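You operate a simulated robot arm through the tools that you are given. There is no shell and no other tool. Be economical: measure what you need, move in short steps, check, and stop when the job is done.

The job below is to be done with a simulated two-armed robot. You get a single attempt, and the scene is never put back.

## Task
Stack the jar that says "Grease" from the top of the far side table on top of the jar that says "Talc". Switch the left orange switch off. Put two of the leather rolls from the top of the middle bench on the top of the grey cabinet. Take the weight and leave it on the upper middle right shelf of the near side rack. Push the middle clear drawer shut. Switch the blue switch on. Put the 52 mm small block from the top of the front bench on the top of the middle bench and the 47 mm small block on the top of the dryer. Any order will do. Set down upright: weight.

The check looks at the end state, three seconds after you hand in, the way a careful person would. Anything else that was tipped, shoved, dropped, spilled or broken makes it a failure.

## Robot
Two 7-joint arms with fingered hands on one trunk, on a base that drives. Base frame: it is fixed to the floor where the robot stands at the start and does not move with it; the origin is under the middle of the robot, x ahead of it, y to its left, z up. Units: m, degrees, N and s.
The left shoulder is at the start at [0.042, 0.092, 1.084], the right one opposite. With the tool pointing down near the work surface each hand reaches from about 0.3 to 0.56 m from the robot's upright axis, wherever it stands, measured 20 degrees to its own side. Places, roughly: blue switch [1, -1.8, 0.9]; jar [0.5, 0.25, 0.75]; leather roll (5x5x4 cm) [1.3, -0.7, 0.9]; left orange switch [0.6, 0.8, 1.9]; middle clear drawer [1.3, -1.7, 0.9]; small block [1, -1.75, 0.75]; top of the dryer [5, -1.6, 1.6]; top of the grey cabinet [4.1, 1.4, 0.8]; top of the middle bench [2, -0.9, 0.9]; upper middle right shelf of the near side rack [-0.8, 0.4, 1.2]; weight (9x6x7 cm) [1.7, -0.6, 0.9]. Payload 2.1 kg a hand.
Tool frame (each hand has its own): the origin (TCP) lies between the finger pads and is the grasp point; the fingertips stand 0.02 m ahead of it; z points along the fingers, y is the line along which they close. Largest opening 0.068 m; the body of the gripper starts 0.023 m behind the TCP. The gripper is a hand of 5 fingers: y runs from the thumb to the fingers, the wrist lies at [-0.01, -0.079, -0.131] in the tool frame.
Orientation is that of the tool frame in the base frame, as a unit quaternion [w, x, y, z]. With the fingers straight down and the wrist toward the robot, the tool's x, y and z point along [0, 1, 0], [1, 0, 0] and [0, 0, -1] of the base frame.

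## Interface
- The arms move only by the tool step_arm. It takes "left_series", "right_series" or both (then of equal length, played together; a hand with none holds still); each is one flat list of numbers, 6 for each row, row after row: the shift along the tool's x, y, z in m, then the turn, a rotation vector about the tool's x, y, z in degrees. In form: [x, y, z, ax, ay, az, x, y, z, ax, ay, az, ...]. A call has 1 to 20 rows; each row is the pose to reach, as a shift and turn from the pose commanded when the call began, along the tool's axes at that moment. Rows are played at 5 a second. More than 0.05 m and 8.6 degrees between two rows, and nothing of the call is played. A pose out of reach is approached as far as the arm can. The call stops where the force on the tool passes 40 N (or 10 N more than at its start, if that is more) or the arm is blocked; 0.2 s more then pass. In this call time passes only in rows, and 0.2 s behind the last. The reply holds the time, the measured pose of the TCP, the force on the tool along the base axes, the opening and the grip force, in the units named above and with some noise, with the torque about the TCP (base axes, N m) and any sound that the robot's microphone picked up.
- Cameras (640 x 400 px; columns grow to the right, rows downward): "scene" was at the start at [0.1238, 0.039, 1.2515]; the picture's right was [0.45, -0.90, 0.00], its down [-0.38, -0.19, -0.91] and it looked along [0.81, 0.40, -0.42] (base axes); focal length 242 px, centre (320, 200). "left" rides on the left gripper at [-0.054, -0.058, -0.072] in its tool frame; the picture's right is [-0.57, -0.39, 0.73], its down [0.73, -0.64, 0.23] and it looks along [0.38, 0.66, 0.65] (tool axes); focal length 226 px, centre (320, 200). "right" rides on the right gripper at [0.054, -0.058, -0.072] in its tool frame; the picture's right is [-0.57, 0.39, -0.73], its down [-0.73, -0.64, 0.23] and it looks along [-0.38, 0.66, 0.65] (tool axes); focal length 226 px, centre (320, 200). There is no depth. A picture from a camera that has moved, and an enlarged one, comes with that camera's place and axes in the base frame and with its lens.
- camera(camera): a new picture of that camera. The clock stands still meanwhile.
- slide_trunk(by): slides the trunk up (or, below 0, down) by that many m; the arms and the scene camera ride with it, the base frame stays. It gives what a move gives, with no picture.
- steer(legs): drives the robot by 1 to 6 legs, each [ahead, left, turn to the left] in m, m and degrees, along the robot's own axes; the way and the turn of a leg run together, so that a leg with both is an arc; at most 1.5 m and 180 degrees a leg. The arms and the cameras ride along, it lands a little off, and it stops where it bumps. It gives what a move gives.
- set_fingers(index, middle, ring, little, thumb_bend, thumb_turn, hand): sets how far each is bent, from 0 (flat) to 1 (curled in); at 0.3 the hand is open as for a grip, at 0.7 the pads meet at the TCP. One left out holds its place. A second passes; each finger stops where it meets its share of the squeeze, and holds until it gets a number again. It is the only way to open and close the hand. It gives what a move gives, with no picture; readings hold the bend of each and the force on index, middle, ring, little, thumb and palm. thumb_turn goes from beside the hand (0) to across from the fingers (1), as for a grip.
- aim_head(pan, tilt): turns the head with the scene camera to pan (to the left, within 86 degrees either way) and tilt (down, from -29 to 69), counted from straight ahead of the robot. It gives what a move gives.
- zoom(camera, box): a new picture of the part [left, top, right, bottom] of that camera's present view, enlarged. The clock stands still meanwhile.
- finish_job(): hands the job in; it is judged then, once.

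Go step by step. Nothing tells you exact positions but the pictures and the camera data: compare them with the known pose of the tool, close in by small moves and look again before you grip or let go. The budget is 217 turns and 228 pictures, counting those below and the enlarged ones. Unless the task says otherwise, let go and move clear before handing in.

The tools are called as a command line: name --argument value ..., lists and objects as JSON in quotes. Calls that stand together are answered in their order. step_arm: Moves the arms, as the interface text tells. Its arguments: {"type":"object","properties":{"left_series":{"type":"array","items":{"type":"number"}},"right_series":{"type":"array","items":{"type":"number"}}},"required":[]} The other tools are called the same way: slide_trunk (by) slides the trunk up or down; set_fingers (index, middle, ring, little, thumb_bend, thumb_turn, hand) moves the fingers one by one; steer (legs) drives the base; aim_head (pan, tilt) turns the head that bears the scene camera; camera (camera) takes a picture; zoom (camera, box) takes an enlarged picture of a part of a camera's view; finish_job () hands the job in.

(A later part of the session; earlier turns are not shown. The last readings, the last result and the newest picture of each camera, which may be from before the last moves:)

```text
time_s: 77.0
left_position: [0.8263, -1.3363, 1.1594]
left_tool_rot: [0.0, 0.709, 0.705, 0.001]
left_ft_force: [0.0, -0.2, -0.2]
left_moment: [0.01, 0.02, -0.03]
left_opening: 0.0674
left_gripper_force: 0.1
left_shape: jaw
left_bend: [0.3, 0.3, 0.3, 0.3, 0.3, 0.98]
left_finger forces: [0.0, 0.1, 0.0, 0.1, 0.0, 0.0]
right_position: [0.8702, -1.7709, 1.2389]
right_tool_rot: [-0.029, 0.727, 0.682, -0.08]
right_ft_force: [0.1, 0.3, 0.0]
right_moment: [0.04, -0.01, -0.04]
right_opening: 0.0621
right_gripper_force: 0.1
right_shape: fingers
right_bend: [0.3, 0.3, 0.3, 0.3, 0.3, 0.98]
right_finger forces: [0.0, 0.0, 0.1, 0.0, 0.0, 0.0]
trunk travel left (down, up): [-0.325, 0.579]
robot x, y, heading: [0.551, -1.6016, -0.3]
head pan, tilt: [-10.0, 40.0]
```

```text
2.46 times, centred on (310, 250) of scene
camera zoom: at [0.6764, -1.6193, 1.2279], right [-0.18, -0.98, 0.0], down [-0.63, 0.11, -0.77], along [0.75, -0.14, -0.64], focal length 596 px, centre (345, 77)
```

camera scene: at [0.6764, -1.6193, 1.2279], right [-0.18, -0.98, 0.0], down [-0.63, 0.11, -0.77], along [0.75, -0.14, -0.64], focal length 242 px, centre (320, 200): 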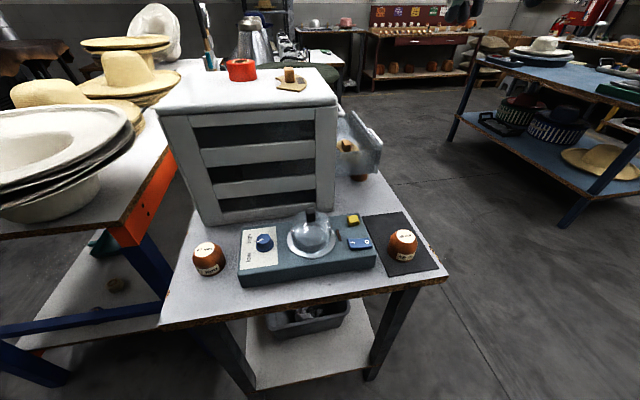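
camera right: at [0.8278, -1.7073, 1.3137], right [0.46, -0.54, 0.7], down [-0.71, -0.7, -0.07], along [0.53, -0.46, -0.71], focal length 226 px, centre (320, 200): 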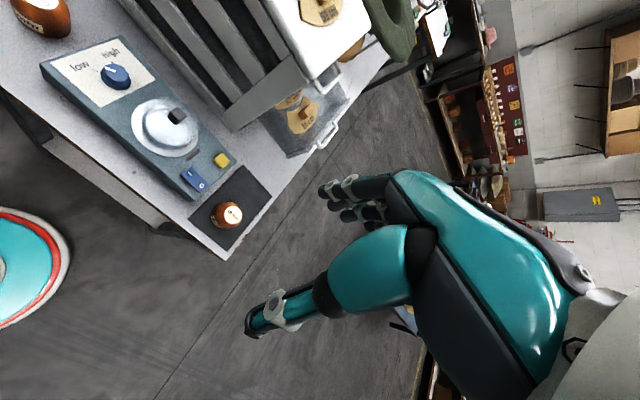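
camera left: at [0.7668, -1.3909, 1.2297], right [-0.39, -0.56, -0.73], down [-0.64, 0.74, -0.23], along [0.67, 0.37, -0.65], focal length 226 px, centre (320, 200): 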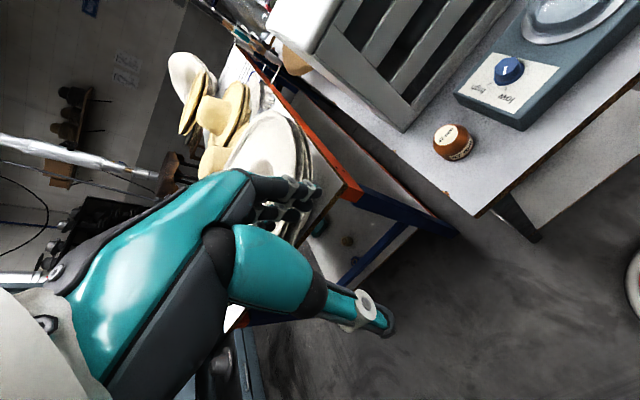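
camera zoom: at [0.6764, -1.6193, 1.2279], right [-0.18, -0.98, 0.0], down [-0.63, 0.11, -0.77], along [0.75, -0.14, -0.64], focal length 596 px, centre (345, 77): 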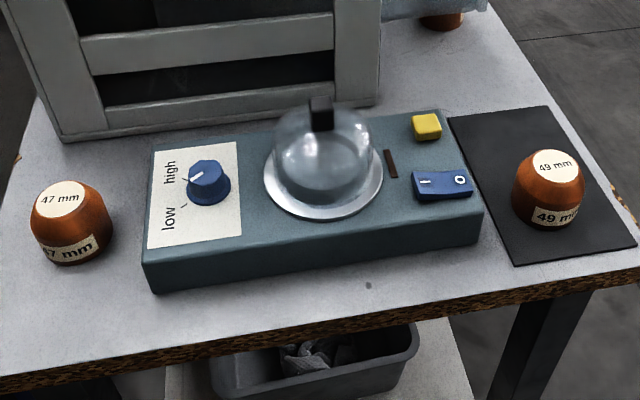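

Blue rocker: "I" is on its +y end at about (0.975, −1.74, 0.84). I make a pointing index with the right hand and hover above it.

set_fingers --hand "right" --index 0.3 --middle 1 --ring 1 --little 1 --thumb_bend 0.9

step_arm --right_series '[0.008, 0.014, 0.034, -4.5, 1.9, -2, 0.016, 0.03, 0.074, -9, 3.8, -4, 0.024, 0.045, 0.117, -9, 3.8, -4, 0.032, 0.061, 0.16, -9, 3.8, -4, 0.04, 0.077, 0.204, -9, 3.8, -4, 0.049, 0.093, 0.248, -9, 3.8, -4]'

zoom --camera "scene" --box '[240, 130, 440, 290]'

camera --camera "right"

```text
time_s: 78.0
left_position: [0.8268, -1.3365, 1.1583]
left_tool_rot: [0.0, 0.709, 0.705, -0.001]
left_ft_force: [0.6, -0.9, -0.2]
left_moment: [-0.01, 0.02, -0.02]
left_opening: 0.0678
left_gripper_force: 0.1
left_shape: jaw
left_bend: [0.3, 0.3, 0.3, 0.3, 0.3, 0.98]
left_finger forces: [0.0, 0.0, 0.0, 0.0, 0.1, 0.0]
right_position: [0.8706, -1.7705, 1.238]
right_tool_rot: [-0.029, 0.727, 0.682, -0.079]
right_ft_force: [0.5, -0.3, 0.2]
right_moment: [0.01, 0.01, 0.02]
right_opening: 0.0108
right_gripper_force: 0.1
right_shape: fingers
right_bend: [0.3, 1.0, 1.0, 1.0, 0.9, 0.98]
right_finger forces: [0.0, 0.0, 0.1, 0.0, 0.1, 0.0]
trunk travel left (down, up): [-0.325, 0.579]
robot x, y, heading: [0.548, -1.6028, -0.2]
head pan, tilt: [-10.0, 40.0]
```

```text
time_s: 79.4
left_position: [0.8261, -1.3373, 1.1577]
left_tool_rot: [0.0, 0.709, 0.706, -0.001]
left_ft_force: [0.1, 1.1, 0.5]
left_moment: [0.01, -0.02, 0.0]
left_opening: 0.0679
left_gripper_force: 0.0
left_shape: jaw
left_bend: [0.3, 0.3, 0.3, 0.3, 0.3, 0.98]
left_finger forces: [0.1, 0.0, 0.1, 0.0, 0.0, 0.1]
right_position: [0.9248, -1.7464, 0.9761]
right_tool_rot: [0.002, 0.704, 0.71, -0.002]
right_ft_force: [0.0, 1.0, -0.1]
right_moment: [0.04, 0.01, -0.02]
right_opening: 0.0109
right_gripper_force: 0.1
right_shape: fingers
right_bend: [0.3, 1.0, 1.0, 1.0, 0.9, 0.98]
right_finger forces: [0.0, 0.1, 0.1, 0.0, 0.0, 0.0]
trunk travel left (down, up): [-0.325, 0.579]
robot x, y, heading: [0.5495, -1.6018, -0.1]
head pan, tilt: [-10.0, 40.0]
```

```text
2.50 times, centred on (340, 210) of scene
camera zoom: at [0.6765, -1.6193, 1.2278], right [-0.18, -0.98, 0.0], down [-0.63, 0.11, -0.77], along [0.75, -0.14, -0.64], focal length 605 px, centre (270, 175)
```

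zoom: 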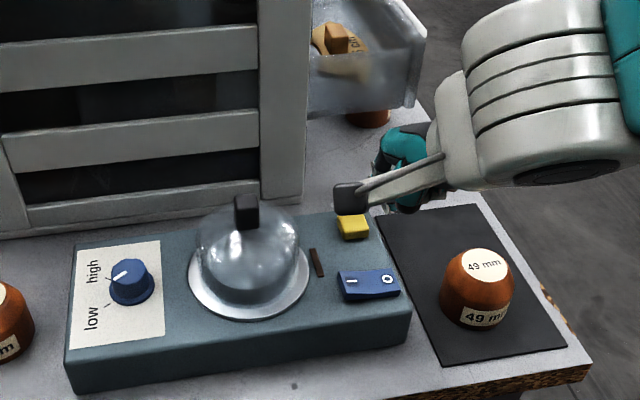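

```text
169 pictures are left
camera right: at [0.8674, -1.6898, 1.0468], right [0.39, -0.56, 0.73], down [-0.63, -0.74, -0.23], along [0.67, -0.37, -0.64], focal length 226 px, centre (320, 200)
```

right: 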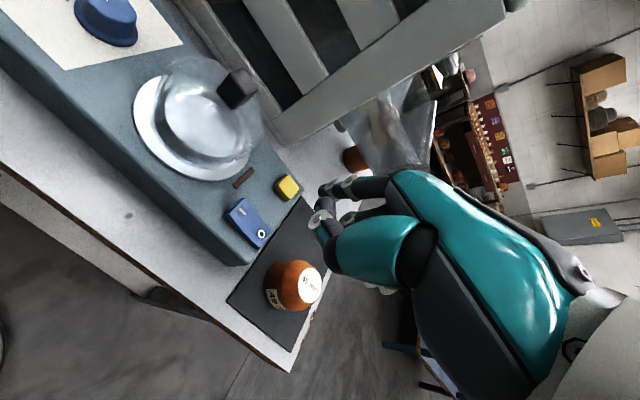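

I end at about (0.979, −1.738, 0.848). Aligning, then pressing down gently.

step_arm --right_series '[0.008, 0.014, 0.03, 0, 0, 0, 0.01, 0.014, 0.065, 0, 0, 0, 0.01, 0.014, 0.095, 0, 0, 0, 0.01, 0.014, 0.104, 0, 0, 0, 0.01, 0.014, 0.112, 0, 0, 0]'

zoom --camera "scene" --box '[240, 130, 440, 290]'

zoom --camera "right" --box '[160, 130, 360, 290]'

```text
time_s: 80.6
left_position: [0.8246, -1.335, 1.1598]
left_tool_rot: [0.001, 0.709, 0.705, 0.001]
left_ft_force: [0.2, -0.2, 0.9]
left_moment: [0.01, -0.04, 0.0]
left_opening: 0.0675
left_gripper_force: 0.1
left_shape: jaw
left_bend: [0.3, 0.3, 0.3, 0.3, 0.3, 0.98]
left_finger forces: [0.0, 0.0, 0.0, 0.1, 0.0, 0.0]
right_position: [0.9393, -1.7349, 0.8667]
right_tool_rot: [0.004, 0.705, 0.709, 0.003]
right_ft_force: [-9.2, 1.5, 26.8]
right_moment: [0.12, -1.09, 0.1]
right_opening: 0.0146
right_gripper_force: 13.9
right_shape: fingers
right_bend: [0.26, 1.0, 1.0, 1.0, 0.9, 0.98]
right_finger forces: [27.6, 0.0, 0.1, 0.0, 0.0, 0.1]
trunk travel left (down, up): [-0.325, 0.579]
robot x, y, heading: [0.5516, -1.6024, -0.2]
head pan, tilt: [-10.0, 40.0]
```

```text
2.50 times, centred on (340, 210) of scene
camera zoom: at [0.6735, -1.6185, 1.2286], right [-0.18, -0.98, 0.0], down [-0.63, 0.11, -0.77], along [0.76, -0.14, -0.64], focal length 605 px, centre (270, 175)
```

zoom: 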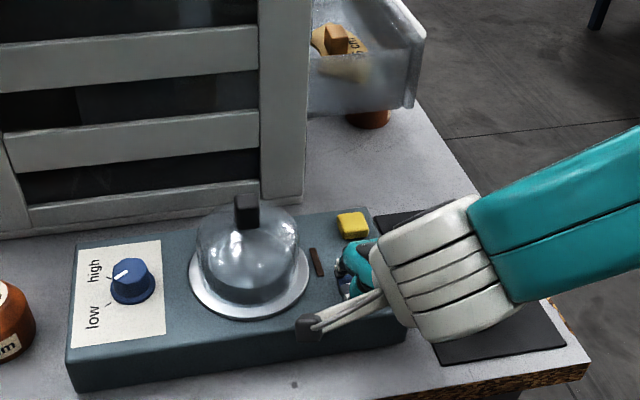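

```text
2.50 times, centred on (260, 210) of right
camera zoom: at [0.8807, -1.6792, 0.9373], right [0.38, -0.56, 0.73], down [-0.63, -0.74, -0.23], along [0.67, -0.37, -0.64], focal length 565 px, centre (470, 175)
```

zoom: 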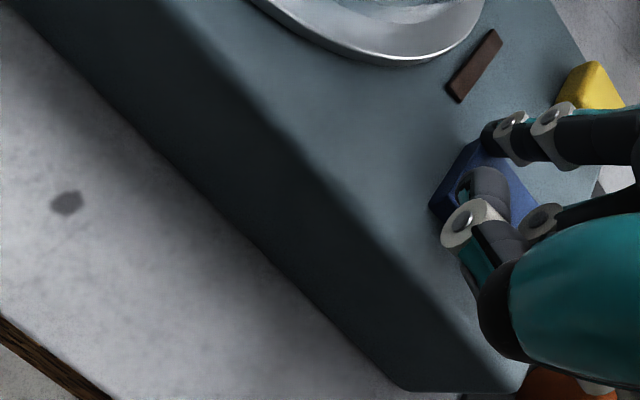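

step_arm --right_series '[0, 0, -0.04, 0, 0, 0, 0, -0.04, -0.07, 0, 0, 0, 0, -0.08, -0.1, 0, 0, 0]'

zoom --camera "scene" --box '[300, 180, 440, 280]'

zoom --camera "right" --box '[160, 130, 360, 290]'

```text
time_s: 81.4
left_position: [0.827, -1.3371, 1.1573]
left_tool_rot: [-0.001, 0.709, 0.705, 0.0]
left_ft_force: [-0.3, 0.6, 0.8]
left_moment: [-0.01, -0.01, -0.07]
left_opening: 0.0677
left_gripper_force: 0.0
left_shape: jaw
left_bend: [0.3, 0.3, 0.3, 0.3, 0.3, 0.98]
left_finger forces: [0.1, 0.0, 0.0, 0.0, 0.1, 0.0]
right_position: [0.8588, -1.7354, 0.9631]
right_tool_rot: [0.003, 0.704, 0.71, -0.001]
right_ft_force: [-0.6, 0.3, 0.1]
right_moment: [0.01, -0.03, 0.0]
right_opening: 0.0109
right_gripper_force: 0.0
right_shape: fingers
right_bend: [0.3, 1.0, 1.0, 1.0, 0.9, 0.98]
right_finger forces: [0.0, 0.1, 0.0, 0.1, 0.0, 0.0]
trunk travel left (down, up): [-0.325, 0.579]
robot x, y, heading: [0.553, -1.6057, -0.3]
head pan, tilt: [-10.0, 40.0]
```

```text
4.00 times, centred on (370, 230) of scene
camera zoom: at [0.6764, -1.6193, 1.2278], right [-0.18, -0.98, 0.0], down [-0.63, 0.11, -0.77], along [0.75, -0.14, -0.64], focal length 968 px, centre (120, 80)
```

zoom: 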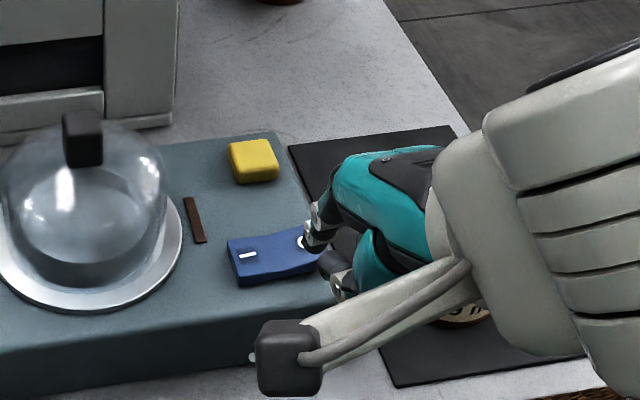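

```text
2.50 times, centred on (260, 210) of right
camera zoom: at [0.8011, -1.6809, 1.0351], right [0.39, -0.56, 0.73], down [-0.63, -0.74, -0.23], along [0.67, -0.38, -0.64], focal length 565 px, centre (470, 175)
```

zoom: 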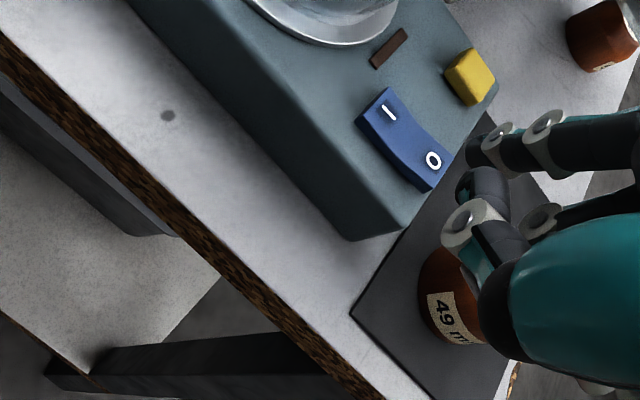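

step_arm --right_series '[-0.02, -0.03, -0.04, 0, 0, 0, -0.04, -0.05, -0.08, 0, 0, 0]'

zoom --camera "scene" --box '[335, 220, 385, 260]'

zoom --camera "right" --box '[200, 100, 330, 200]'

```text
refused: row 1 steps farther than a row can; nothing moved
```

```text
10.00 times, centred on (360, 240) of scene
camera zoom: at [0.6764, -1.6193, 1.2278], right [-0.18, -0.98, 0.0], down [-0.63, 0.11, -0.77], along [0.75, -0.14, -0.64], focal length 2421 px, centre (-80, -200)
```

zoom: 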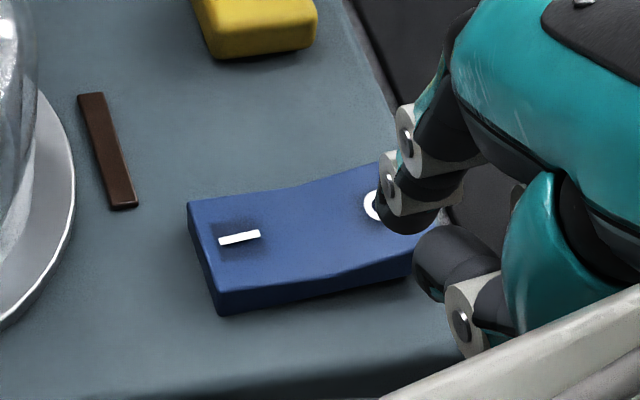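

```text
4.00 times, centred on (265, 150) of right
camera zoom: at [0.8011, -1.6809, 1.0351], right [0.39, -0.56, 0.73], down [-0.63, -0.74, -0.23], along [0.67, -0.38, -0.64], focal length 904 px, centre (540, 400)
```

zoom: 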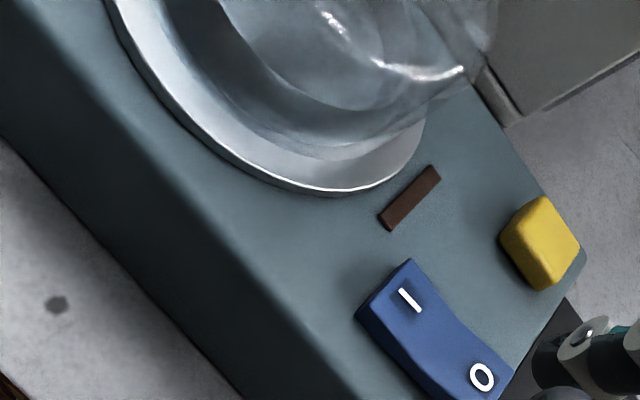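

step_arm --right_series '[-0.02, -0.02, -0.03, 0, 0, 0, -0.04, -0.04, -0.06, 0, 0, 0, -0.06, -0.06, -0.09, 0, 0, 0]'

zoom --camera "scene" --box '[335, 220, 385, 260]'

```text
time_s: 82.2
left_position: [0.8273, -1.3373, 1.1581]
left_tool_rot: [0.0, 0.709, 0.705, 0.0]
left_ft_force: [-0.2, -0.2, -0.4]
left_moment: [0.02, 0.0, -0.03]
left_opening: 0.0675
left_gripper_force: 0.0
left_shape: jaw
left_bend: [0.3, 0.3, 0.3, 0.3, 0.3, 0.98]
left_finger forces: [0.0, 0.0, 0.1, 0.0, 0.1, 0.0]
right_position: [0.8055, -1.7983, 1.0574]
right_tool_rot: [0.001, 0.704, 0.71, -0.002]
right_ft_force: [0.3, 0.0, 0.0]
right_moment: [-0.01, -0.01, -0.05]
right_opening: 0.0106
right_gripper_force: 0.1
right_shape: fingers
right_bend: [0.3, 1.0, 1.0, 1.0, 0.9, 0.98]
right_finger forces: [0.1, 0.0, 0.0, 0.0, 0.1, 0.0]
right hand out of reach, approached as far as the arm can: row 1, 2, 3
trunk travel left (down, up): [-0.325, 0.579]
robot x, y, heading: [0.551, -1.6029, -0.2]
head pan, tilt: [-10.0, 40.0]
```

```text
10.00 times, centred on (360, 240) of scene
camera zoom: at [0.6763, -1.6193, 1.2278], right [-0.18, -0.98, 0.0], down [-0.63, 0.11, -0.77], along [0.75, -0.14, -0.64], focal length 2421 px, centre (-80, -200)
```

zoom: 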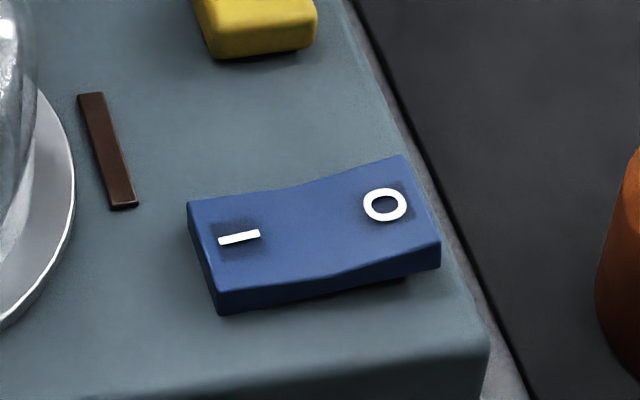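

The rocker now has its I end down (on). Next the 47 mm block with the left hand: hover above it.

step_arm --left_series '[-0.02, 0.031, 0.025, 0, 0, 0, -0.04, 0.062, 0.05, 0, 0, 0, -0.06, 0.093, 0.075, 0, 0, 0, -0.08, 0.124, 0.1, 0, 0, 0, -0.1, 0.155, 0.13, 0, 0, 0, -0.1165, 0.183, 0.16, 0, 0, 0]'

zoom --camera "scene" --box '[160, 200, 300, 290]'

camera --camera "left"

```text
time_s: 83.6
left_position: [1.0088, -1.4547, 0.9976]
left_tool_rot: [0.0, 0.709, 0.705, 0.001]
left_ft_force: [0.0, -0.6, -0.2]
left_moment: [0.01, -0.02, -0.07]
left_opening: 0.0681
left_gripper_force: 0.0
left_shape: jaw
left_bend: [0.3, 0.3, 0.3, 0.3, 0.3, 0.98]
left_finger forces: [0.0, 0.0, 0.0, 0.0, 0.1, 0.0]
right_position: [0.8079, -1.7975, 1.0582]
right_tool_rot: [0.002, 0.705, 0.709, -0.001]
right_ft_force: [0.3, 0.3, -0.6]
right_moment: [0.01, -0.05, -0.03]
right_opening: 0.0111
right_gripper_force: 0.0
right_shape: fingers
right_bend: [0.3, 1.0, 1.0, 1.0, 0.9, 0.98]
right_finger forces: [0.0, 0.0, 0.0, 0.1, 0.1, 0.0]
trunk travel left (down, up): [-0.325, 0.579]
robot x, y, heading: [0.5537, -1.604, -0.1]
head pan, tilt: [-10.0, 40.0]
```

```text
4.44 times, centred on (230, 245) of scene
camera zoom: at [0.6766, -1.6192, 1.2278], right [-0.18, -0.98, 0.0], down [-0.63, 0.11, -0.77], along [0.75, -0.14, -0.64], focal length 1076 px, centre (720, 0)
```

zoom: 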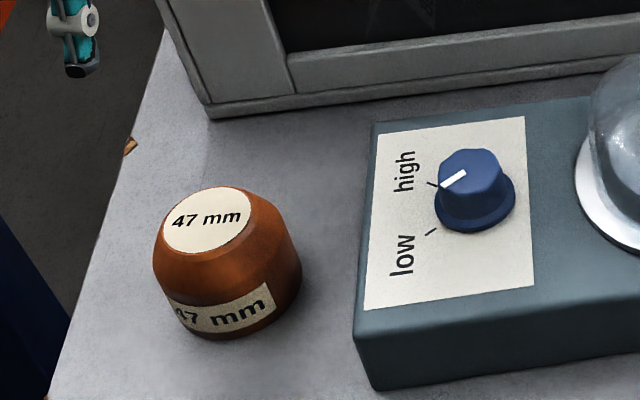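

```text
160 pictures are left
camera left: at [0.9501, -1.5081, 1.0682], right [-0.39, -0.56, -0.73], down [-0.64, 0.74, -0.23], along [0.67, 0.37, -0.65], focal length 226 px, centre (320, 200)
```

left: 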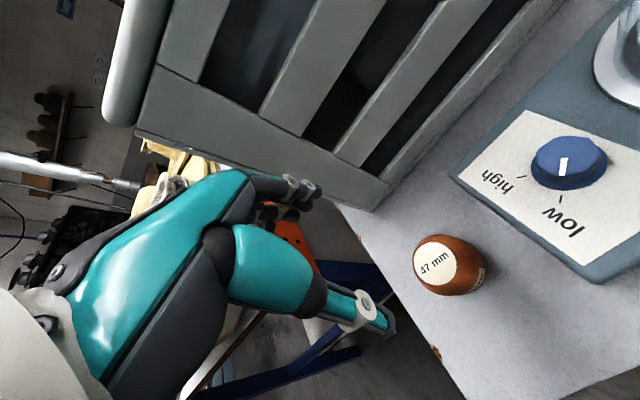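

Block top is ~(1.003, −1.459, 0.86), about 6 cm wide. I open the left hand further and descend just above it to check alignment.

set_fingers --hand "left" --index 0.2 --middle 0.2 --ring 0.2 --little 0.2 --thumb_bend 0.2

step_arm --left_series '[-0.002, -0.003, 0.04, 0, 0, 0, -0.003, -0.005, 0.085, 0, 0, 0]'

zoom --camera "scene" --box '[150, 190, 290, 290]'

camera --camera "left"

```text
time_s: 84.6
left_position: [1.0104, -1.4531, 0.9972]
left_tool_rot: [0.0, 0.709, 0.706, 0.0]
left_ft_force: [0.3, 0.5, 0.0]
left_moment: [-0.02, -0.01, -0.06]
left_opening: 0.077
left_gripper_force: 0.1
left_shape: fingers
left_bend: [0.2, 0.2, 0.2, 0.2, 0.2, 0.98]
left_finger forces: [0.0, 0.0, 0.1, 0.0, 0.0, 0.1]
right_position: [0.8065, -1.798, 1.0575]
right_tool_rot: [0.001, 0.705, 0.709, -0.002]
right_ft_force: [0.3, 0.4, -0.7]
right_moment: [0.05, -0.02, -0.01]
right_opening: 0.011
right_gripper_force: 0.0
right_shape: fingers
right_bend: [0.3, 1.0, 1.0, 1.0, 0.9, 0.98]
right_finger forces: [0.1, 0.0, 0.0, 0.0, 0.0, 0.0]
trunk travel left (down, up): [-0.325, 0.579]
robot x, y, heading: [0.5479, -1.6027, -0.0]
head pan, tilt: [-10.0, 40.0]
```

```text
time_s: 85.2
left_position: [1.0035, -1.4568, 0.9137]
left_tool_rot: [0.0, 0.709, 0.705, 0.001]
left_ft_force: [-0.2, 0.3, 0.6]
left_moment: [0.01, 0.02, 0.01]
left_opening: 0.0771
left_gripper_force: 0.1
left_shape: fingers
left_bend: [0.2, 0.2, 0.2, 0.2, 0.2, 0.98]
left_finger forces: [0.0, 0.0, 0.0, 0.0, 0.1, 0.1]
right_position: [0.8062, -1.7976, 1.0558]
right_tool_rot: [0.001, 0.704, 0.71, -0.001]
right_ft_force: [0.2, -0.1, 0.6]
right_moment: [-0.01, 0.0, 0.0]
right_opening: 0.0112
right_gripper_force: 0.1
right_shape: fingers
right_bend: [0.3, 1.0, 1.0, 1.0, 0.9, 0.98]
right_finger forces: [0.0, 0.0, 0.1, 0.1, 0.1, 0.0]
trunk travel left (down, up): [-0.325, 0.579]
robot x, y, heading: [0.5534, -1.6024, -0.2]
head pan, tilt: [-10.0, 40.0]
```

```text
4.00 times, centred on (220, 240) of scene
camera zoom: at [0.6765, -1.6193, 1.2278], right [-0.18, -0.98, 0.0], down [-0.63, 0.11, -0.77], along [0.75, -0.14, -0.64], focal length 968 px, centre (720, 40)
```

zoom: 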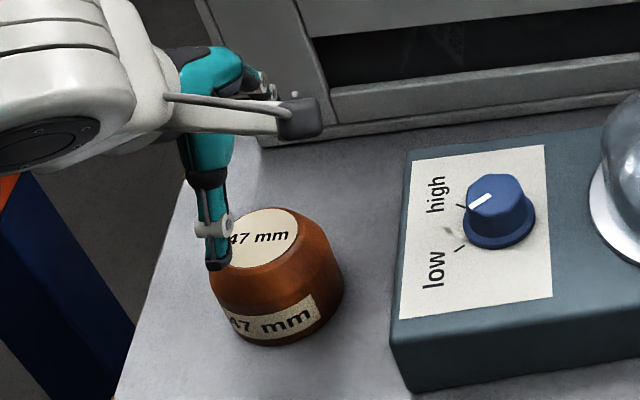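

```text
158 pictures are left
camera left: at [0.9436, -1.5108, 0.9839], right [-0.39, -0.56, -0.73], down [-0.64, 0.74, -0.23], along [0.67, 0.37, -0.65], focal length 226 px, centre (320, 200)
```

left: 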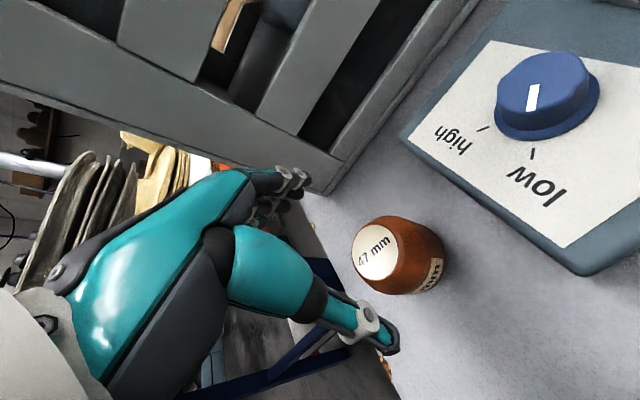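

Alignment looks good. I descend to about z=0.855 and close.

step_arm --left_series '[0.001, -0.004, 0.025, 0, 0, 0, 0.001, -0.004, 0.045, 0, 0, 0, 0.001, -0.004, 0.058, 0, 0, 0]'

camera --camera "left"

zoom --camera "scene" --box '[150, 190, 290, 290]'

```text
time_s: 86.0
left_position: [0.9897, -1.4486, 0.8652]
left_tool_rot: [0.001, 0.709, 0.705, -0.001]
left_ft_force: [-0.1, 0.0, -0.7]
left_moment: [0.02, -0.01, 0.0]
left_opening: 0.077
left_gripper_force: 0.0
left_shape: fingers
left_bend: [0.2, 0.2, 0.2, 0.2, 0.2, 0.98]
left_finger forces: [0.1, 0.0, 0.0, 0.1, 0.0, 0.1]
left hand out of reach, approached as far as the arm can: row 2, 3
right_position: [0.807, -1.7976, 1.0572]
right_tool_rot: [0.001, 0.704, 0.71, -0.002]
right_ft_force: [0.4, 0.2, -0.2]
right_moment: [-0.02, 0.04, 0.0]
right_opening: 0.0111
right_gripper_force: 0.0
right_shape: fingers
right_bend: [0.3, 1.0, 1.0, 1.0, 0.9, 0.98]
right_finger forces: [0.0, 0.0, 0.1, 0.0, 0.0, 0.1]
trunk travel left (down, up): [-0.325, 0.579]
robot x, y, heading: [0.5481, -1.6022, -0.3]
head pan, tilt: [-10.0, 40.0]
```

```text
157 pictures are left
camera left: at [0.9293, -1.5026, 0.9372], right [-0.39, -0.57, -0.73], down [-0.64, 0.74, -0.23], along [0.67, 0.37, -0.65], focal length 226 px, centre (320, 200)
```

left: 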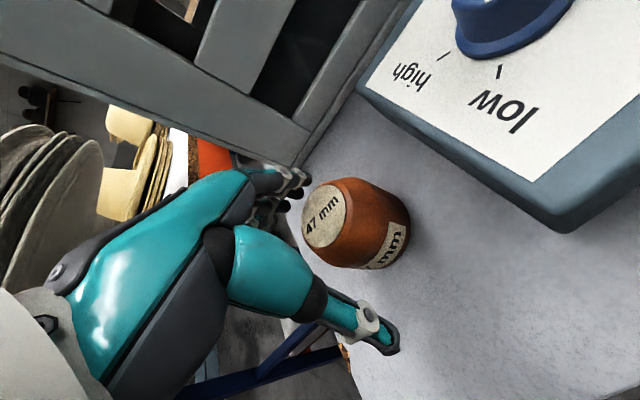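

```text
4.00 times, centred on (220, 240) of scene
camera zoom: at [0.6765, -1.6193, 1.2278], right [-0.18, -0.98, 0.0], down [-0.63, 0.11, -0.77], along [0.75, -0.14, -0.64], focal length 968 px, centre (720, 40)
```

zoom: 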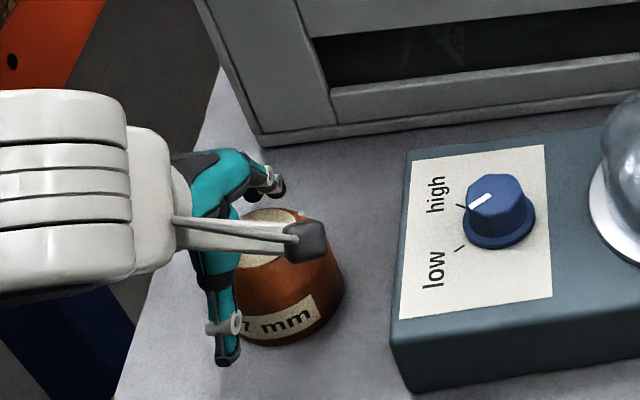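

Out of reach by a little; I lift, drive the base 6 cm closer and lower the trunk slightly.

step_arm --left_series '[0, 0, -0.03, 0, 0, 0, 0, 0, -0.05, 0, 0, 0]'

steer --legs '[[0.06, 0.04, 0]]'

step_arm --left_series '[-0.02, -0.02, 0, 0, 0, 0, -0.045, -0.045, 0, 0, 0, 0]'

camera --camera "left"

zoom --camera "scene" --box '[180, 190, 360, 310]'

```text
time_s: 86.6
left_position: [0.9905, -1.4475, 0.9171]
left_tool_rot: [0.0, 0.708, 0.706, 0.001]
left_ft_force: [-0.5, -0.6, 0.9]
left_moment: [-0.04, 0.01, 0.01]
left_opening: 0.0771
left_gripper_force: 0.1
left_shape: fingers
left_bend: [0.2, 0.2, 0.2, 0.2, 0.2, 0.98]
left_finger forces: [0.0, 0.0, 0.1, 0.0, 0.0, 0.0]
right_position: [0.807, -1.797, 1.0571]
right_tool_rot: [0.001, 0.705, 0.71, 0.0]
right_ft_force: [-0.3, 0.4, 0.4]
right_moment: [0.03, 0.01, 0.0]
right_opening: 0.0109
right_gripper_force: 0.1
right_shape: fingers
right_bend: [0.3, 1.0, 1.0, 1.0, 0.9, 0.98]
right_finger forces: [0.0, 0.0, 0.0, 0.0, 0.1, 0.0]
trunk travel left (down, up): [-0.325, 0.579]
robot x, y, heading: [0.5546, -1.6006, -0.2]
head pan, tilt: [-10.0, 40.0]
```

```text
time_s: 87.6
left_position: [1.0509, -1.408, 0.9163]
left_tool_rot: [-0.001, 0.709, 0.706, 0.001]
left_ft_force: [-0.1, 0.6, 0.2]
left_moment: [-0.01, 0.0, 0.01]
left_opening: 0.0769
left_gripper_force: 0.0
left_shape: fingers
left_bend: [0.2, 0.2, 0.2, 0.2, 0.2, 0.98]
left_finger forces: [0.1, 0.0, 0.0, 0.0, 0.1, 0.1]
right_position: [0.8686, -1.7568, 1.0577]
right_tool_rot: [0.001, 0.705, 0.71, -0.002]
right_ft_force: [0.7, -1.1, -0.4]
right_moment: [0.02, 0.0, -0.02]
right_opening: 0.0109
right_gripper_force: 0.2
right_shape: fingers
right_bend: [0.3, 1.0, 1.0, 1.0, 0.9, 0.98]
right_finger forces: [0.0, 0.0, 0.1, 0.0, 0.0, 0.0]
trunk travel left (down, up): [-0.325, 0.579]
robot x, y, heading: [0.6151, -1.5626, -0.1]
head pan, tilt: [-10.0, 40.0]
```

```text
time_s: 88.2
left_position: [1.0057, -1.4521, 0.9149]
left_tool_rot: [0.0, 0.707, 0.707, 0.0]
left_ft_force: [0.7, -0.9, -0.1]
left_moment: [0.02, 0.0, 0.0]
left_opening: 0.0771
left_gripper_force: 0.1
left_shape: fingers
left_bend: [0.2, 0.2, 0.2, 0.2, 0.2, 0.98]
left_finger forces: [0.1, 0.0, 0.0, 0.0, 0.0, 0.0]
right_position: [0.8674, -1.7575, 1.0586]
right_tool_rot: [0.0, 0.705, 0.71, -0.001]
right_ft_force: [0.5, 0.2, -0.7]
right_moment: [0.01, -0.01, -0.04]
right_opening: 0.0113
right_gripper_force: 0.0
right_shape: fingers
right_bend: [0.3, 1.0, 1.0, 1.0, 0.9, 0.98]
right_finger forces: [0.0, 0.0, 0.0, 0.1, 0.0, 0.1]
trunk travel left (down, up): [-0.325, 0.579]
robot x, y, heading: [0.6108, -1.5632, -0.1]
head pan, tilt: [-10.0, 40.0]
```

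```text
155 pictures are left
camera left: at [0.9445, -1.5062, 0.9871], right [-0.39, -0.56, -0.73], down [-0.64, 0.74, -0.23], along [0.67, 0.37, -0.65], focal length 226 px, centre (320, 200)
```

left: 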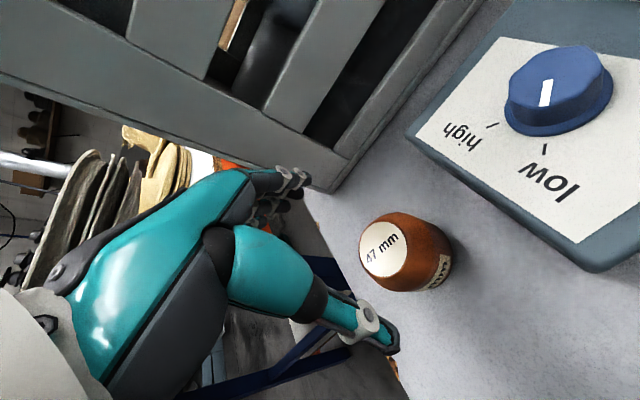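

```text
3.33 times, centred on (270, 250) of scene
camera zoom: at [0.7372, -1.5793, 1.2278], right [-0.18, -0.98, 0.0], down [-0.63, 0.11, -0.77], along [0.75, -0.14, -0.64], focal length 807 px, centre (487, 33)
```

zoom: 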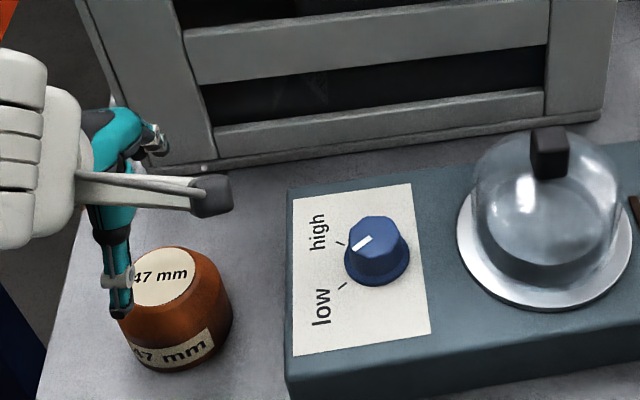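

Block centre ≈(1.004, −1.455), top 0.86, right under the TCP. Descending to z≈0.846 and closing.

step_arm --left_series '[-0.003, -0.002, 0.025, 0, 0, 0, -0.003, -0.002, 0.05, 0, 0, 0, -0.003, -0.002, 0.069, 0, 0, 0]'

set_fingers --hand "left" --index 0.7 --middle 0.7 --ring 0.7 --little 0.7 --thumb_bend 0.7

camera --camera "left"

zoom --camera "scene" --box '[180, 190, 360, 310]'

```text
time_s: 89.0
left_position: [0.9975, -1.4451, 0.8561]
left_tool_rot: [0.0, 0.709, 0.705, -0.001]
left_ft_force: [0.1, 0.8, 0.2]
left_moment: [0.01, -0.01, -0.04]
left_opening: 0.0768
left_gripper_force: 0.1
left_shape: fingers
left_bend: [0.2, 0.2, 0.2, 0.2, 0.2, 0.98]
left_finger forces: [0.1, 0.0, 0.0, 0.1, 0.0, 0.0]
left hand out of reach, approached as far as the arm can: row 3
right_position: [0.8678, -1.7578, 1.0572]
right_tool_rot: [0.002, 0.704, 0.71, -0.001]
right_ft_force: [0.4, -0.4, -0.5]
right_moment: [-0.02, 0.0, -0.02]
right_opening: 0.011
right_gripper_force: 0.0
right_shape: fingers
right_bend: [0.3, 1.0, 1.0, 1.0, 0.9, 0.98]
right_finger forces: [0.0, 0.0, 0.0, 0.0, 0.1, 0.0]
trunk travel left (down, up): [-0.325, 0.579]
robot x, y, heading: [0.6149, -1.5614, 0.2]
head pan, tilt: [-10.0, 40.0]
```

```text
time_s: 90.0
left_position: [0.9975, -1.4461, 0.8583]
left_tool_rot: [0.001, 0.709, 0.705, -0.001]
left_ft_force: [1.0, 0.6, 5.0]
left_moment: [0.02, -0.14, -0.03]
left_opening: 0.042
left_gripper_force: 10.7
left_shape: fingers
left_bend: [0.54, 0.6, 0.7, 0.7, 0.3, 0.96]
left_finger forces: [6.7, 5.0, 0.3, 0.0, 8.6, 0.0]
right_position: [0.8666, -1.7584, 1.0582]
right_tool_rot: [0.002, 0.705, 0.709, -0.001]
right_ft_force: [-0.1, -0.2, 0.3]
right_moment: [0.01, -0.03, -0.01]
right_opening: 0.0108
right_gripper_force: 0.1
right_shape: fingers
right_bend: [0.3, 1.0, 1.0, 1.0, 0.9, 0.98]
right_finger forces: [0.0, 0.1, 0.0, 0.0, 0.0, 0.1]
trunk travel left (down, up): [-0.325, 0.579]
robot x, y, heading: [0.613, -1.5637, -0.2]
head pan, tilt: [-10.0, 40.0]
```

```text
153 pictures are left
camera left: at [0.9378, -1.4999, 0.9288], right [-0.39, -0.57, -0.73], down [-0.64, 0.74, -0.23], along [0.67, 0.37, -0.65], focal length 226 px, centre (320, 200)
```

left: 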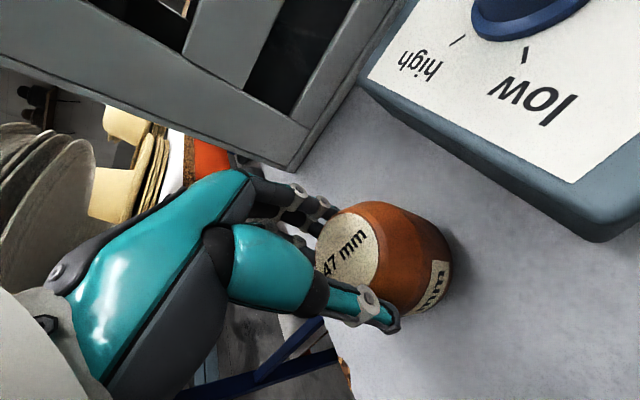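

```text
3.33 times, centred on (270, 250) of scene
camera zoom: at [0.7369, -1.5794, 1.2279], right [-0.18, -0.98, 0.0], down [-0.63, 0.11, -0.77], along [0.75, -0.14, -0.64], focal length 807 px, centre (487, 33)
```

zoom: 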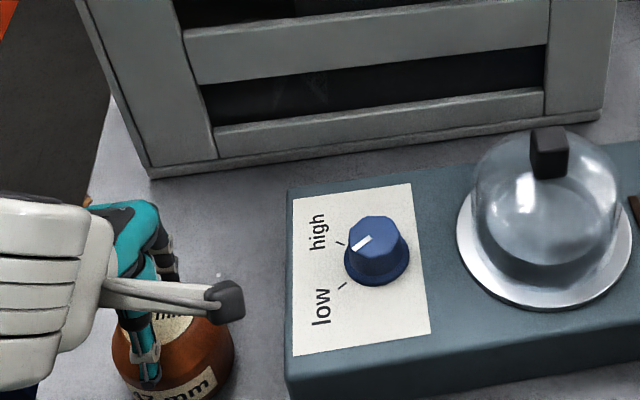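

The limit is height, not distance: the trunk must go lower. I open, raise the hand 0.1 and lower the trunk 0.12.

set_fingers --hand "left" --index 0.2 --middle 0.2 --ring 0.2 --little 0.2 --thumb_bend 0.2

step_arm --left_series '[-0.002, 0.002, -0.05, 0, 0, 0, -0.004, 0.003, -0.1, 0, 0, 0, -0.006, 0.004, -0.15, 0, 0, 0, -0.007, 0.005, -0.19, 0, 0, 0]'

slide_trunk --by -0.13

camera --camera "left"

zoom --camera "scene" --box '[180, 190, 360, 310]'

```text
time_s: 91.0
left_position: [0.9976, -1.4454, 0.8564]
left_tool_rot: [0.001, 0.709, 0.705, -0.001]
left_ft_force: [0.8, 0.0, 0.1]
left_moment: [0.03, -0.02, -0.04]
left_opening: 0.0771
left_gripper_force: 0.1
left_shape: fingers
left_bend: [0.2, 0.2, 0.2, 0.2, 0.2, 0.98]
left_finger forces: [0.0, 0.0, 0.0, 0.1, 0.1, 0.1]
right_position: [0.8679, -1.7578, 1.0576]
right_tool_rot: [0.001, 0.705, 0.71, -0.001]
right_ft_force: [0.2, 0.4, 0.2]
right_moment: [0.0, 0.0, 0.01]
right_opening: 0.0108
right_gripper_force: 0.0
right_shape: fingers
right_bend: [0.3, 1.0, 1.0, 1.0, 0.9, 0.98]
right_finger forces: [0.1, 0.0, 0.0, 0.1, 0.0, 0.0]
trunk travel left (down, up): [-0.325, 0.579]
robot x, y, heading: [0.6137, -1.5617, -0.2]
head pan, tilt: [-10.0, 40.0]
```

```text
time_s: 92.0
left_position: [1.002, -1.4527, 1.0473]
left_tool_rot: [-0.001, 0.709, 0.706, 0.0]
left_ft_force: [0.5, 0.5, -0.7]
left_moment: [-0.03, 0.02, 0.0]
left_opening: 0.0772
left_gripper_force: 0.0
left_shape: fingers
left_bend: [0.2, 0.2, 0.2, 0.2, 0.2, 0.98]
left_finger forces: [0.0, 0.0, 0.0, 0.1, 0.0, 0.0]
right_position: [0.8677, -1.7578, 1.0583]
right_tool_rot: [0.002, 0.705, 0.709, -0.002]
right_ft_force: [0.6, 0.3, 0.5]
right_moment: [0.02, 0.01, -0.04]
right_opening: 0.0111
right_gripper_force: 0.0
right_shape: fingers
right_bend: [0.3, 1.0, 1.0, 1.0, 0.9, 0.98]
right_finger forces: [0.0, 0.1, 0.0, 0.0, 0.0, 0.0]
trunk travel left (down, up): [-0.325, 0.579]
robot x, y, heading: [0.6155, -1.5603, -0.2]
head pan, tilt: [-10.0, 40.0]
```

```text
time_s: 93.6
left_position: [1.0016, -1.4538, 0.9179]
left_tool_rot: [0.001, 0.708, 0.706, 0.0]
left_ft_force: [0.2, -0.1, 0.7]
left_moment: [-0.01, -0.02, -0.01]
left_opening: 0.0771
left_gripper_force: 0.0
left_shape: fingers
left_bend: [0.2, 0.2, 0.2, 0.2, 0.2, 0.98]
left_finger forces: [0.0, 0.0, 0.0, 0.1, 0.0, 0.0]
right_position: [0.881, -1.7579, 0.9119]
right_tool_rot: [-0.023, 0.704, 0.71, -0.025]
right_ft_force: [-0.5, -0.4, -0.2]
right_moment: [0.0, 0.02, -0.02]
right_opening: 0.011
right_gripper_force: 0.0
right_shape: fingers
right_bend: [0.3, 1.0, 1.0, 1.0, 0.9, 0.98]
right_finger forces: [0.0, 0.1, 0.0, 0.0, 0.0, 0.0]
trunk travel left (down, up): [-0.195, 0.709]
robot x, y, heading: [0.6067, -1.5641, -0.3]
head pan, tilt: [-10.0, 40.0]
```

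```text
151 pictures are left
camera left: at [0.9421, -1.5074, 0.9886], right [-0.39, -0.56, -0.73], down [-0.64, 0.74, -0.23], along [0.67, 0.37, -0.65], focal length 226 px, centre (320, 200)
```

left: 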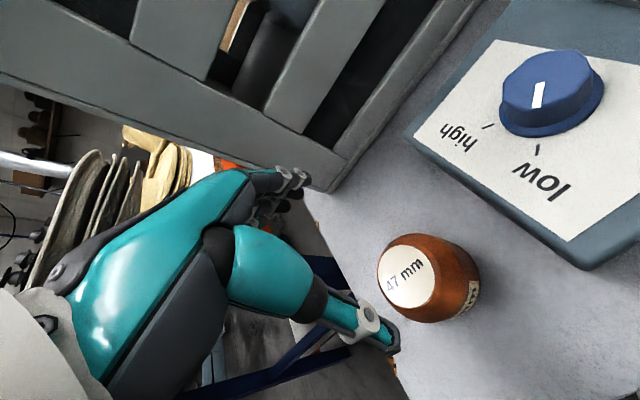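

```text
3.33 times, centred on (270, 250) of scene
camera zoom: at [0.7605, -1.5794, 1.0963], right [-0.18, -0.98, 0.0], down [-0.63, 0.11, -0.77], along [0.75, -0.14, -0.64], focal length 807 px, centre (487, 33)
```

zoom: 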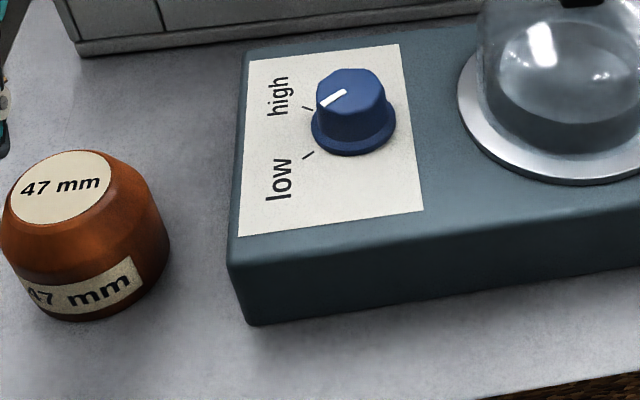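

The block was shifted ~2 cm toward me; now at ≈(0.981, −1.455). I realign, raising the right hand too, and descend.

step_arm --left_series '[-0.001, -0.02, 0, 0, 0, 0, -0.001, -0.02, 0.02, 0, 0, 0, -0.001, -0.02, 0.045, 0, 0, 0]' --right_series '[0, -0.02, -0.03, 0, 0, 0, 0, -0.03, -0.06, 0, 0, 0, 0, -0.03, -0.1, 0, 0, 0]'

camera --camera "left"

zoom --camera "scene" --box '[140, 190, 280, 310]'

```text
time_s: 94.4
left_position: [0.9816, -1.4548, 0.8725]
left_tool_rot: [0.0, 0.707, 0.707, 0.001]
left_ft_force: [-0.3, 0.1, 1.0]
left_moment: [0.0, -0.02, -0.01]
left_opening: 0.0773
left_gripper_force: 0.0
left_shape: fingers
left_bend: [0.2, 0.2, 0.2, 0.2, 0.2, 0.98]
left_finger forces: [0.0, 0.0, 0.0, 0.1, 0.0, 0.1]
right_position: [0.8569, -1.7574, 1.0136]
right_tool_rot: [-0.023, 0.704, 0.71, -0.026]
right_ft_force: [0.3, 0.3, -0.4]
right_moment: [-0.01, -0.03, 0.02]
right_opening: 0.0109
right_gripper_force: 0.1
right_shape: fingers
right_bend: [0.3, 1.0, 1.0, 1.0, 0.9, 0.98]
right_finger forces: [0.1, 0.0, 0.1, 0.0, 0.1, 0.0]
trunk travel left (down, up): [-0.195, 0.709]
robot x, y, heading: [0.6117, -1.5618, -0.1]
head pan, tilt: [-10.0, 40.0]
```

```text
149 pictures are left
camera left: at [0.9216, -1.5085, 0.9431], right [-0.39, -0.57, -0.73], down [-0.64, 0.74, -0.23], along [0.66, 0.37, -0.65], focal length 226 px, centre (320, 200)
```

left: 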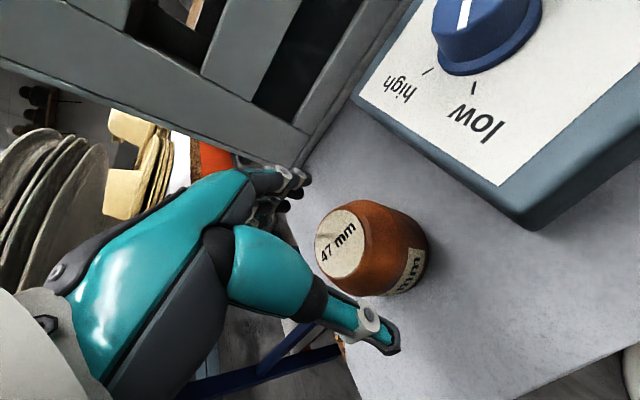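

```text
3.33 times, centred on (210, 250) of scene
camera zoom: at [0.7606, -1.5795, 1.0962], right [-0.18, -0.98, 0.0], down [-0.63, 0.11, -0.77], along [0.75, -0.14, -0.64], focal length 807 px, centre (687, 33)
```

zoom: 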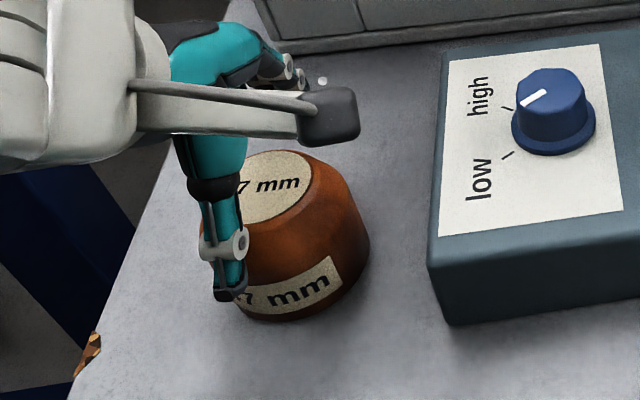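

Aligned. Descend the last 2.6 cm and close.

step_arm --left_series '[-0.001, -0.003, 0.015, 0, 0, 0, -0.002, -0.003, 0.027, 0, 0, 0]'

set_fingers --hand "left" --index 0.7 --middle 0.7 --ring 0.7 --little 0.7 --thumb_bend 0.7

step_arm --left_series '[0, 0, -0.01, 0, 0, 0, 0, 0, -0.03, 0, 0, 0, 0, 0, -0.06, 0, 0, 0]'

camera --camera "left"

camera --camera "scene"

```text
time_s: 95.0
left_position: [0.9787, -1.456, 0.8453]
left_tool_rot: [0.0, 0.709, 0.705, 0.0]
left_ft_force: [-0.5, 0.5, -0.6]
left_moment: [-0.01, -0.03, 0.01]
left_opening: 0.0772
left_gripper_force: 0.1
left_shape: fingers
left_bend: [0.2, 0.2, 0.2, 0.2, 0.2, 0.98]
left_finger forces: [0.0, 0.0, 0.1, 0.0, 0.0, 0.1]
right_position: [0.8582, -1.7584, 1.0134]
right_tool_rot: [-0.024, 0.704, 0.709, -0.025]
right_ft_force: [0.5, -0.3, -0.6]
right_moment: [0.0, 0.0, -0.02]
right_opening: 0.0107
right_gripper_force: 0.0
right_shape: fingers
right_bend: [0.3, 1.0, 1.0, 1.0, 0.9, 0.98]
right_finger forces: [0.0, 0.1, 0.1, 0.0, 0.0, 0.0]
trunk travel left (down, up): [-0.195, 0.709]
robot x, y, heading: [0.609, -1.5623, -0.2]
head pan, tilt: [-10.0, 40.0]
```

```text
time_s: 96.0
left_position: [0.9785, -1.456, 0.8462]
left_tool_rot: [0.0, 0.708, 0.706, 0.0]
left_ft_force: [0.2, 0.2, 2.4]
left_moment: [0.02, -0.11, 0.0]
left_opening: 0.0447
left_gripper_force: 15.0
left_shape: fingers
left_bend: [0.55, 0.58, 0.6, 0.7, 0.18, 0.93]
left_finger forces: [5.3, 5.9, 3.9, 0.3, 15.0, 0.0]
right_position: [0.8571, -1.7582, 1.0146]
right_tool_rot: [-0.023, 0.704, 0.709, -0.025]
right_ft_force: [0.0, 0.1, -1.0]
right_moment: [0.02, -0.01, 0.0]
right_opening: 0.0111
right_gripper_force: 0.1
right_shape: fingers
right_bend: [0.3, 1.0, 1.0, 1.0, 0.9, 0.98]
right_finger forces: [0.1, 0.0, 0.0, 0.0, 0.1, 0.1]
trunk travel left (down, up): [-0.195, 0.709]
robot x, y, heading: [0.6152, -1.5614, -0.1]
head pan, tilt: [-10.0, 40.0]
```

```text
time_s: 96.8
left_position: [0.9796, -1.455, 0.9045]
left_tool_rot: [0.0, 0.709, 0.706, 0.0]
left_ft_force: [0.7, 0.3, -1.0]
left_moment: [-0.02, -0.02, -0.01]
left_opening: 0.0446
left_gripper_force: 14.8
left_shape: fingers
left_bend: [0.55, 0.58, 0.61, 0.7, 0.18, 0.93]
left_finger forces: [4.9, 5.8, 4.0, 0.2, 14.6, 0.1]
right_position: [0.8575, -1.7575, 1.0146]
right_tool_rot: [-0.023, 0.704, 0.709, -0.025]
right_ft_force: [0.2, 0.0, -0.1]
right_moment: [-0.02, -0.02, -0.01]
right_opening: 0.0108
right_gripper_force: 0.1
right_shape: fingers
right_bend: [0.3, 1.0, 1.0, 1.0, 0.9, 0.98]
right_finger forces: [0.1, 0.0, 0.1, 0.0, 0.1, 0.1]
trunk travel left (down, up): [-0.195, 0.709]
robot x, y, heading: [0.6152, -1.5631, -0.2]
head pan, tilt: [-10.0, 40.0]
```

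```text
147 pictures are left
camera left: at [0.9189, -1.5098, 0.9765], right [-0.39, -0.56, -0.73], down [-0.64, 0.74, -0.23], along [0.67, 0.37, -0.65], focal length 226 px, centre (320, 200)
```

left: 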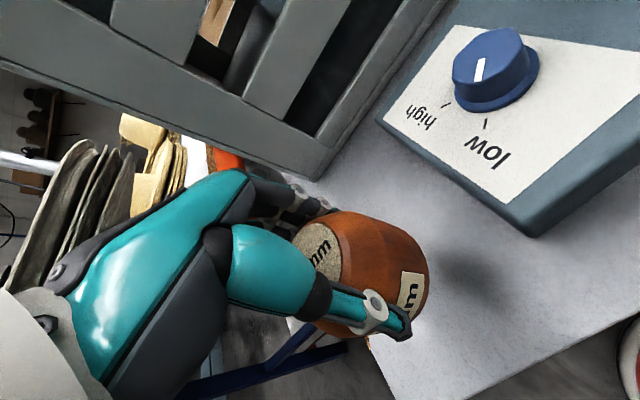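

```text
146 pictures are left
camera scene: at [0.7607, -1.5794, 1.0962], right [-0.18, -0.98, 0.0], down [-0.63, 0.11, -0.77], along [0.75, -0.14, -0.64], focal length 242 px, centre (320, 200)
```

scene: 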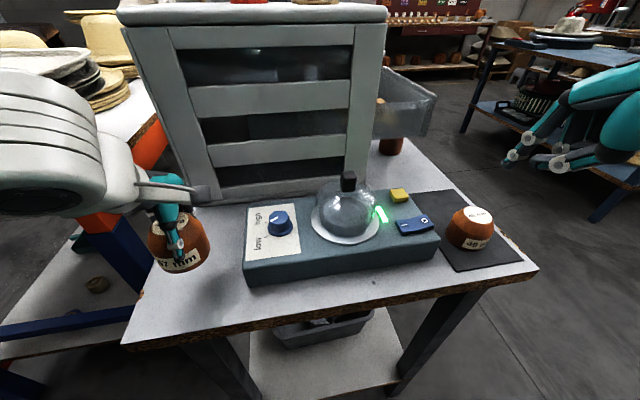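

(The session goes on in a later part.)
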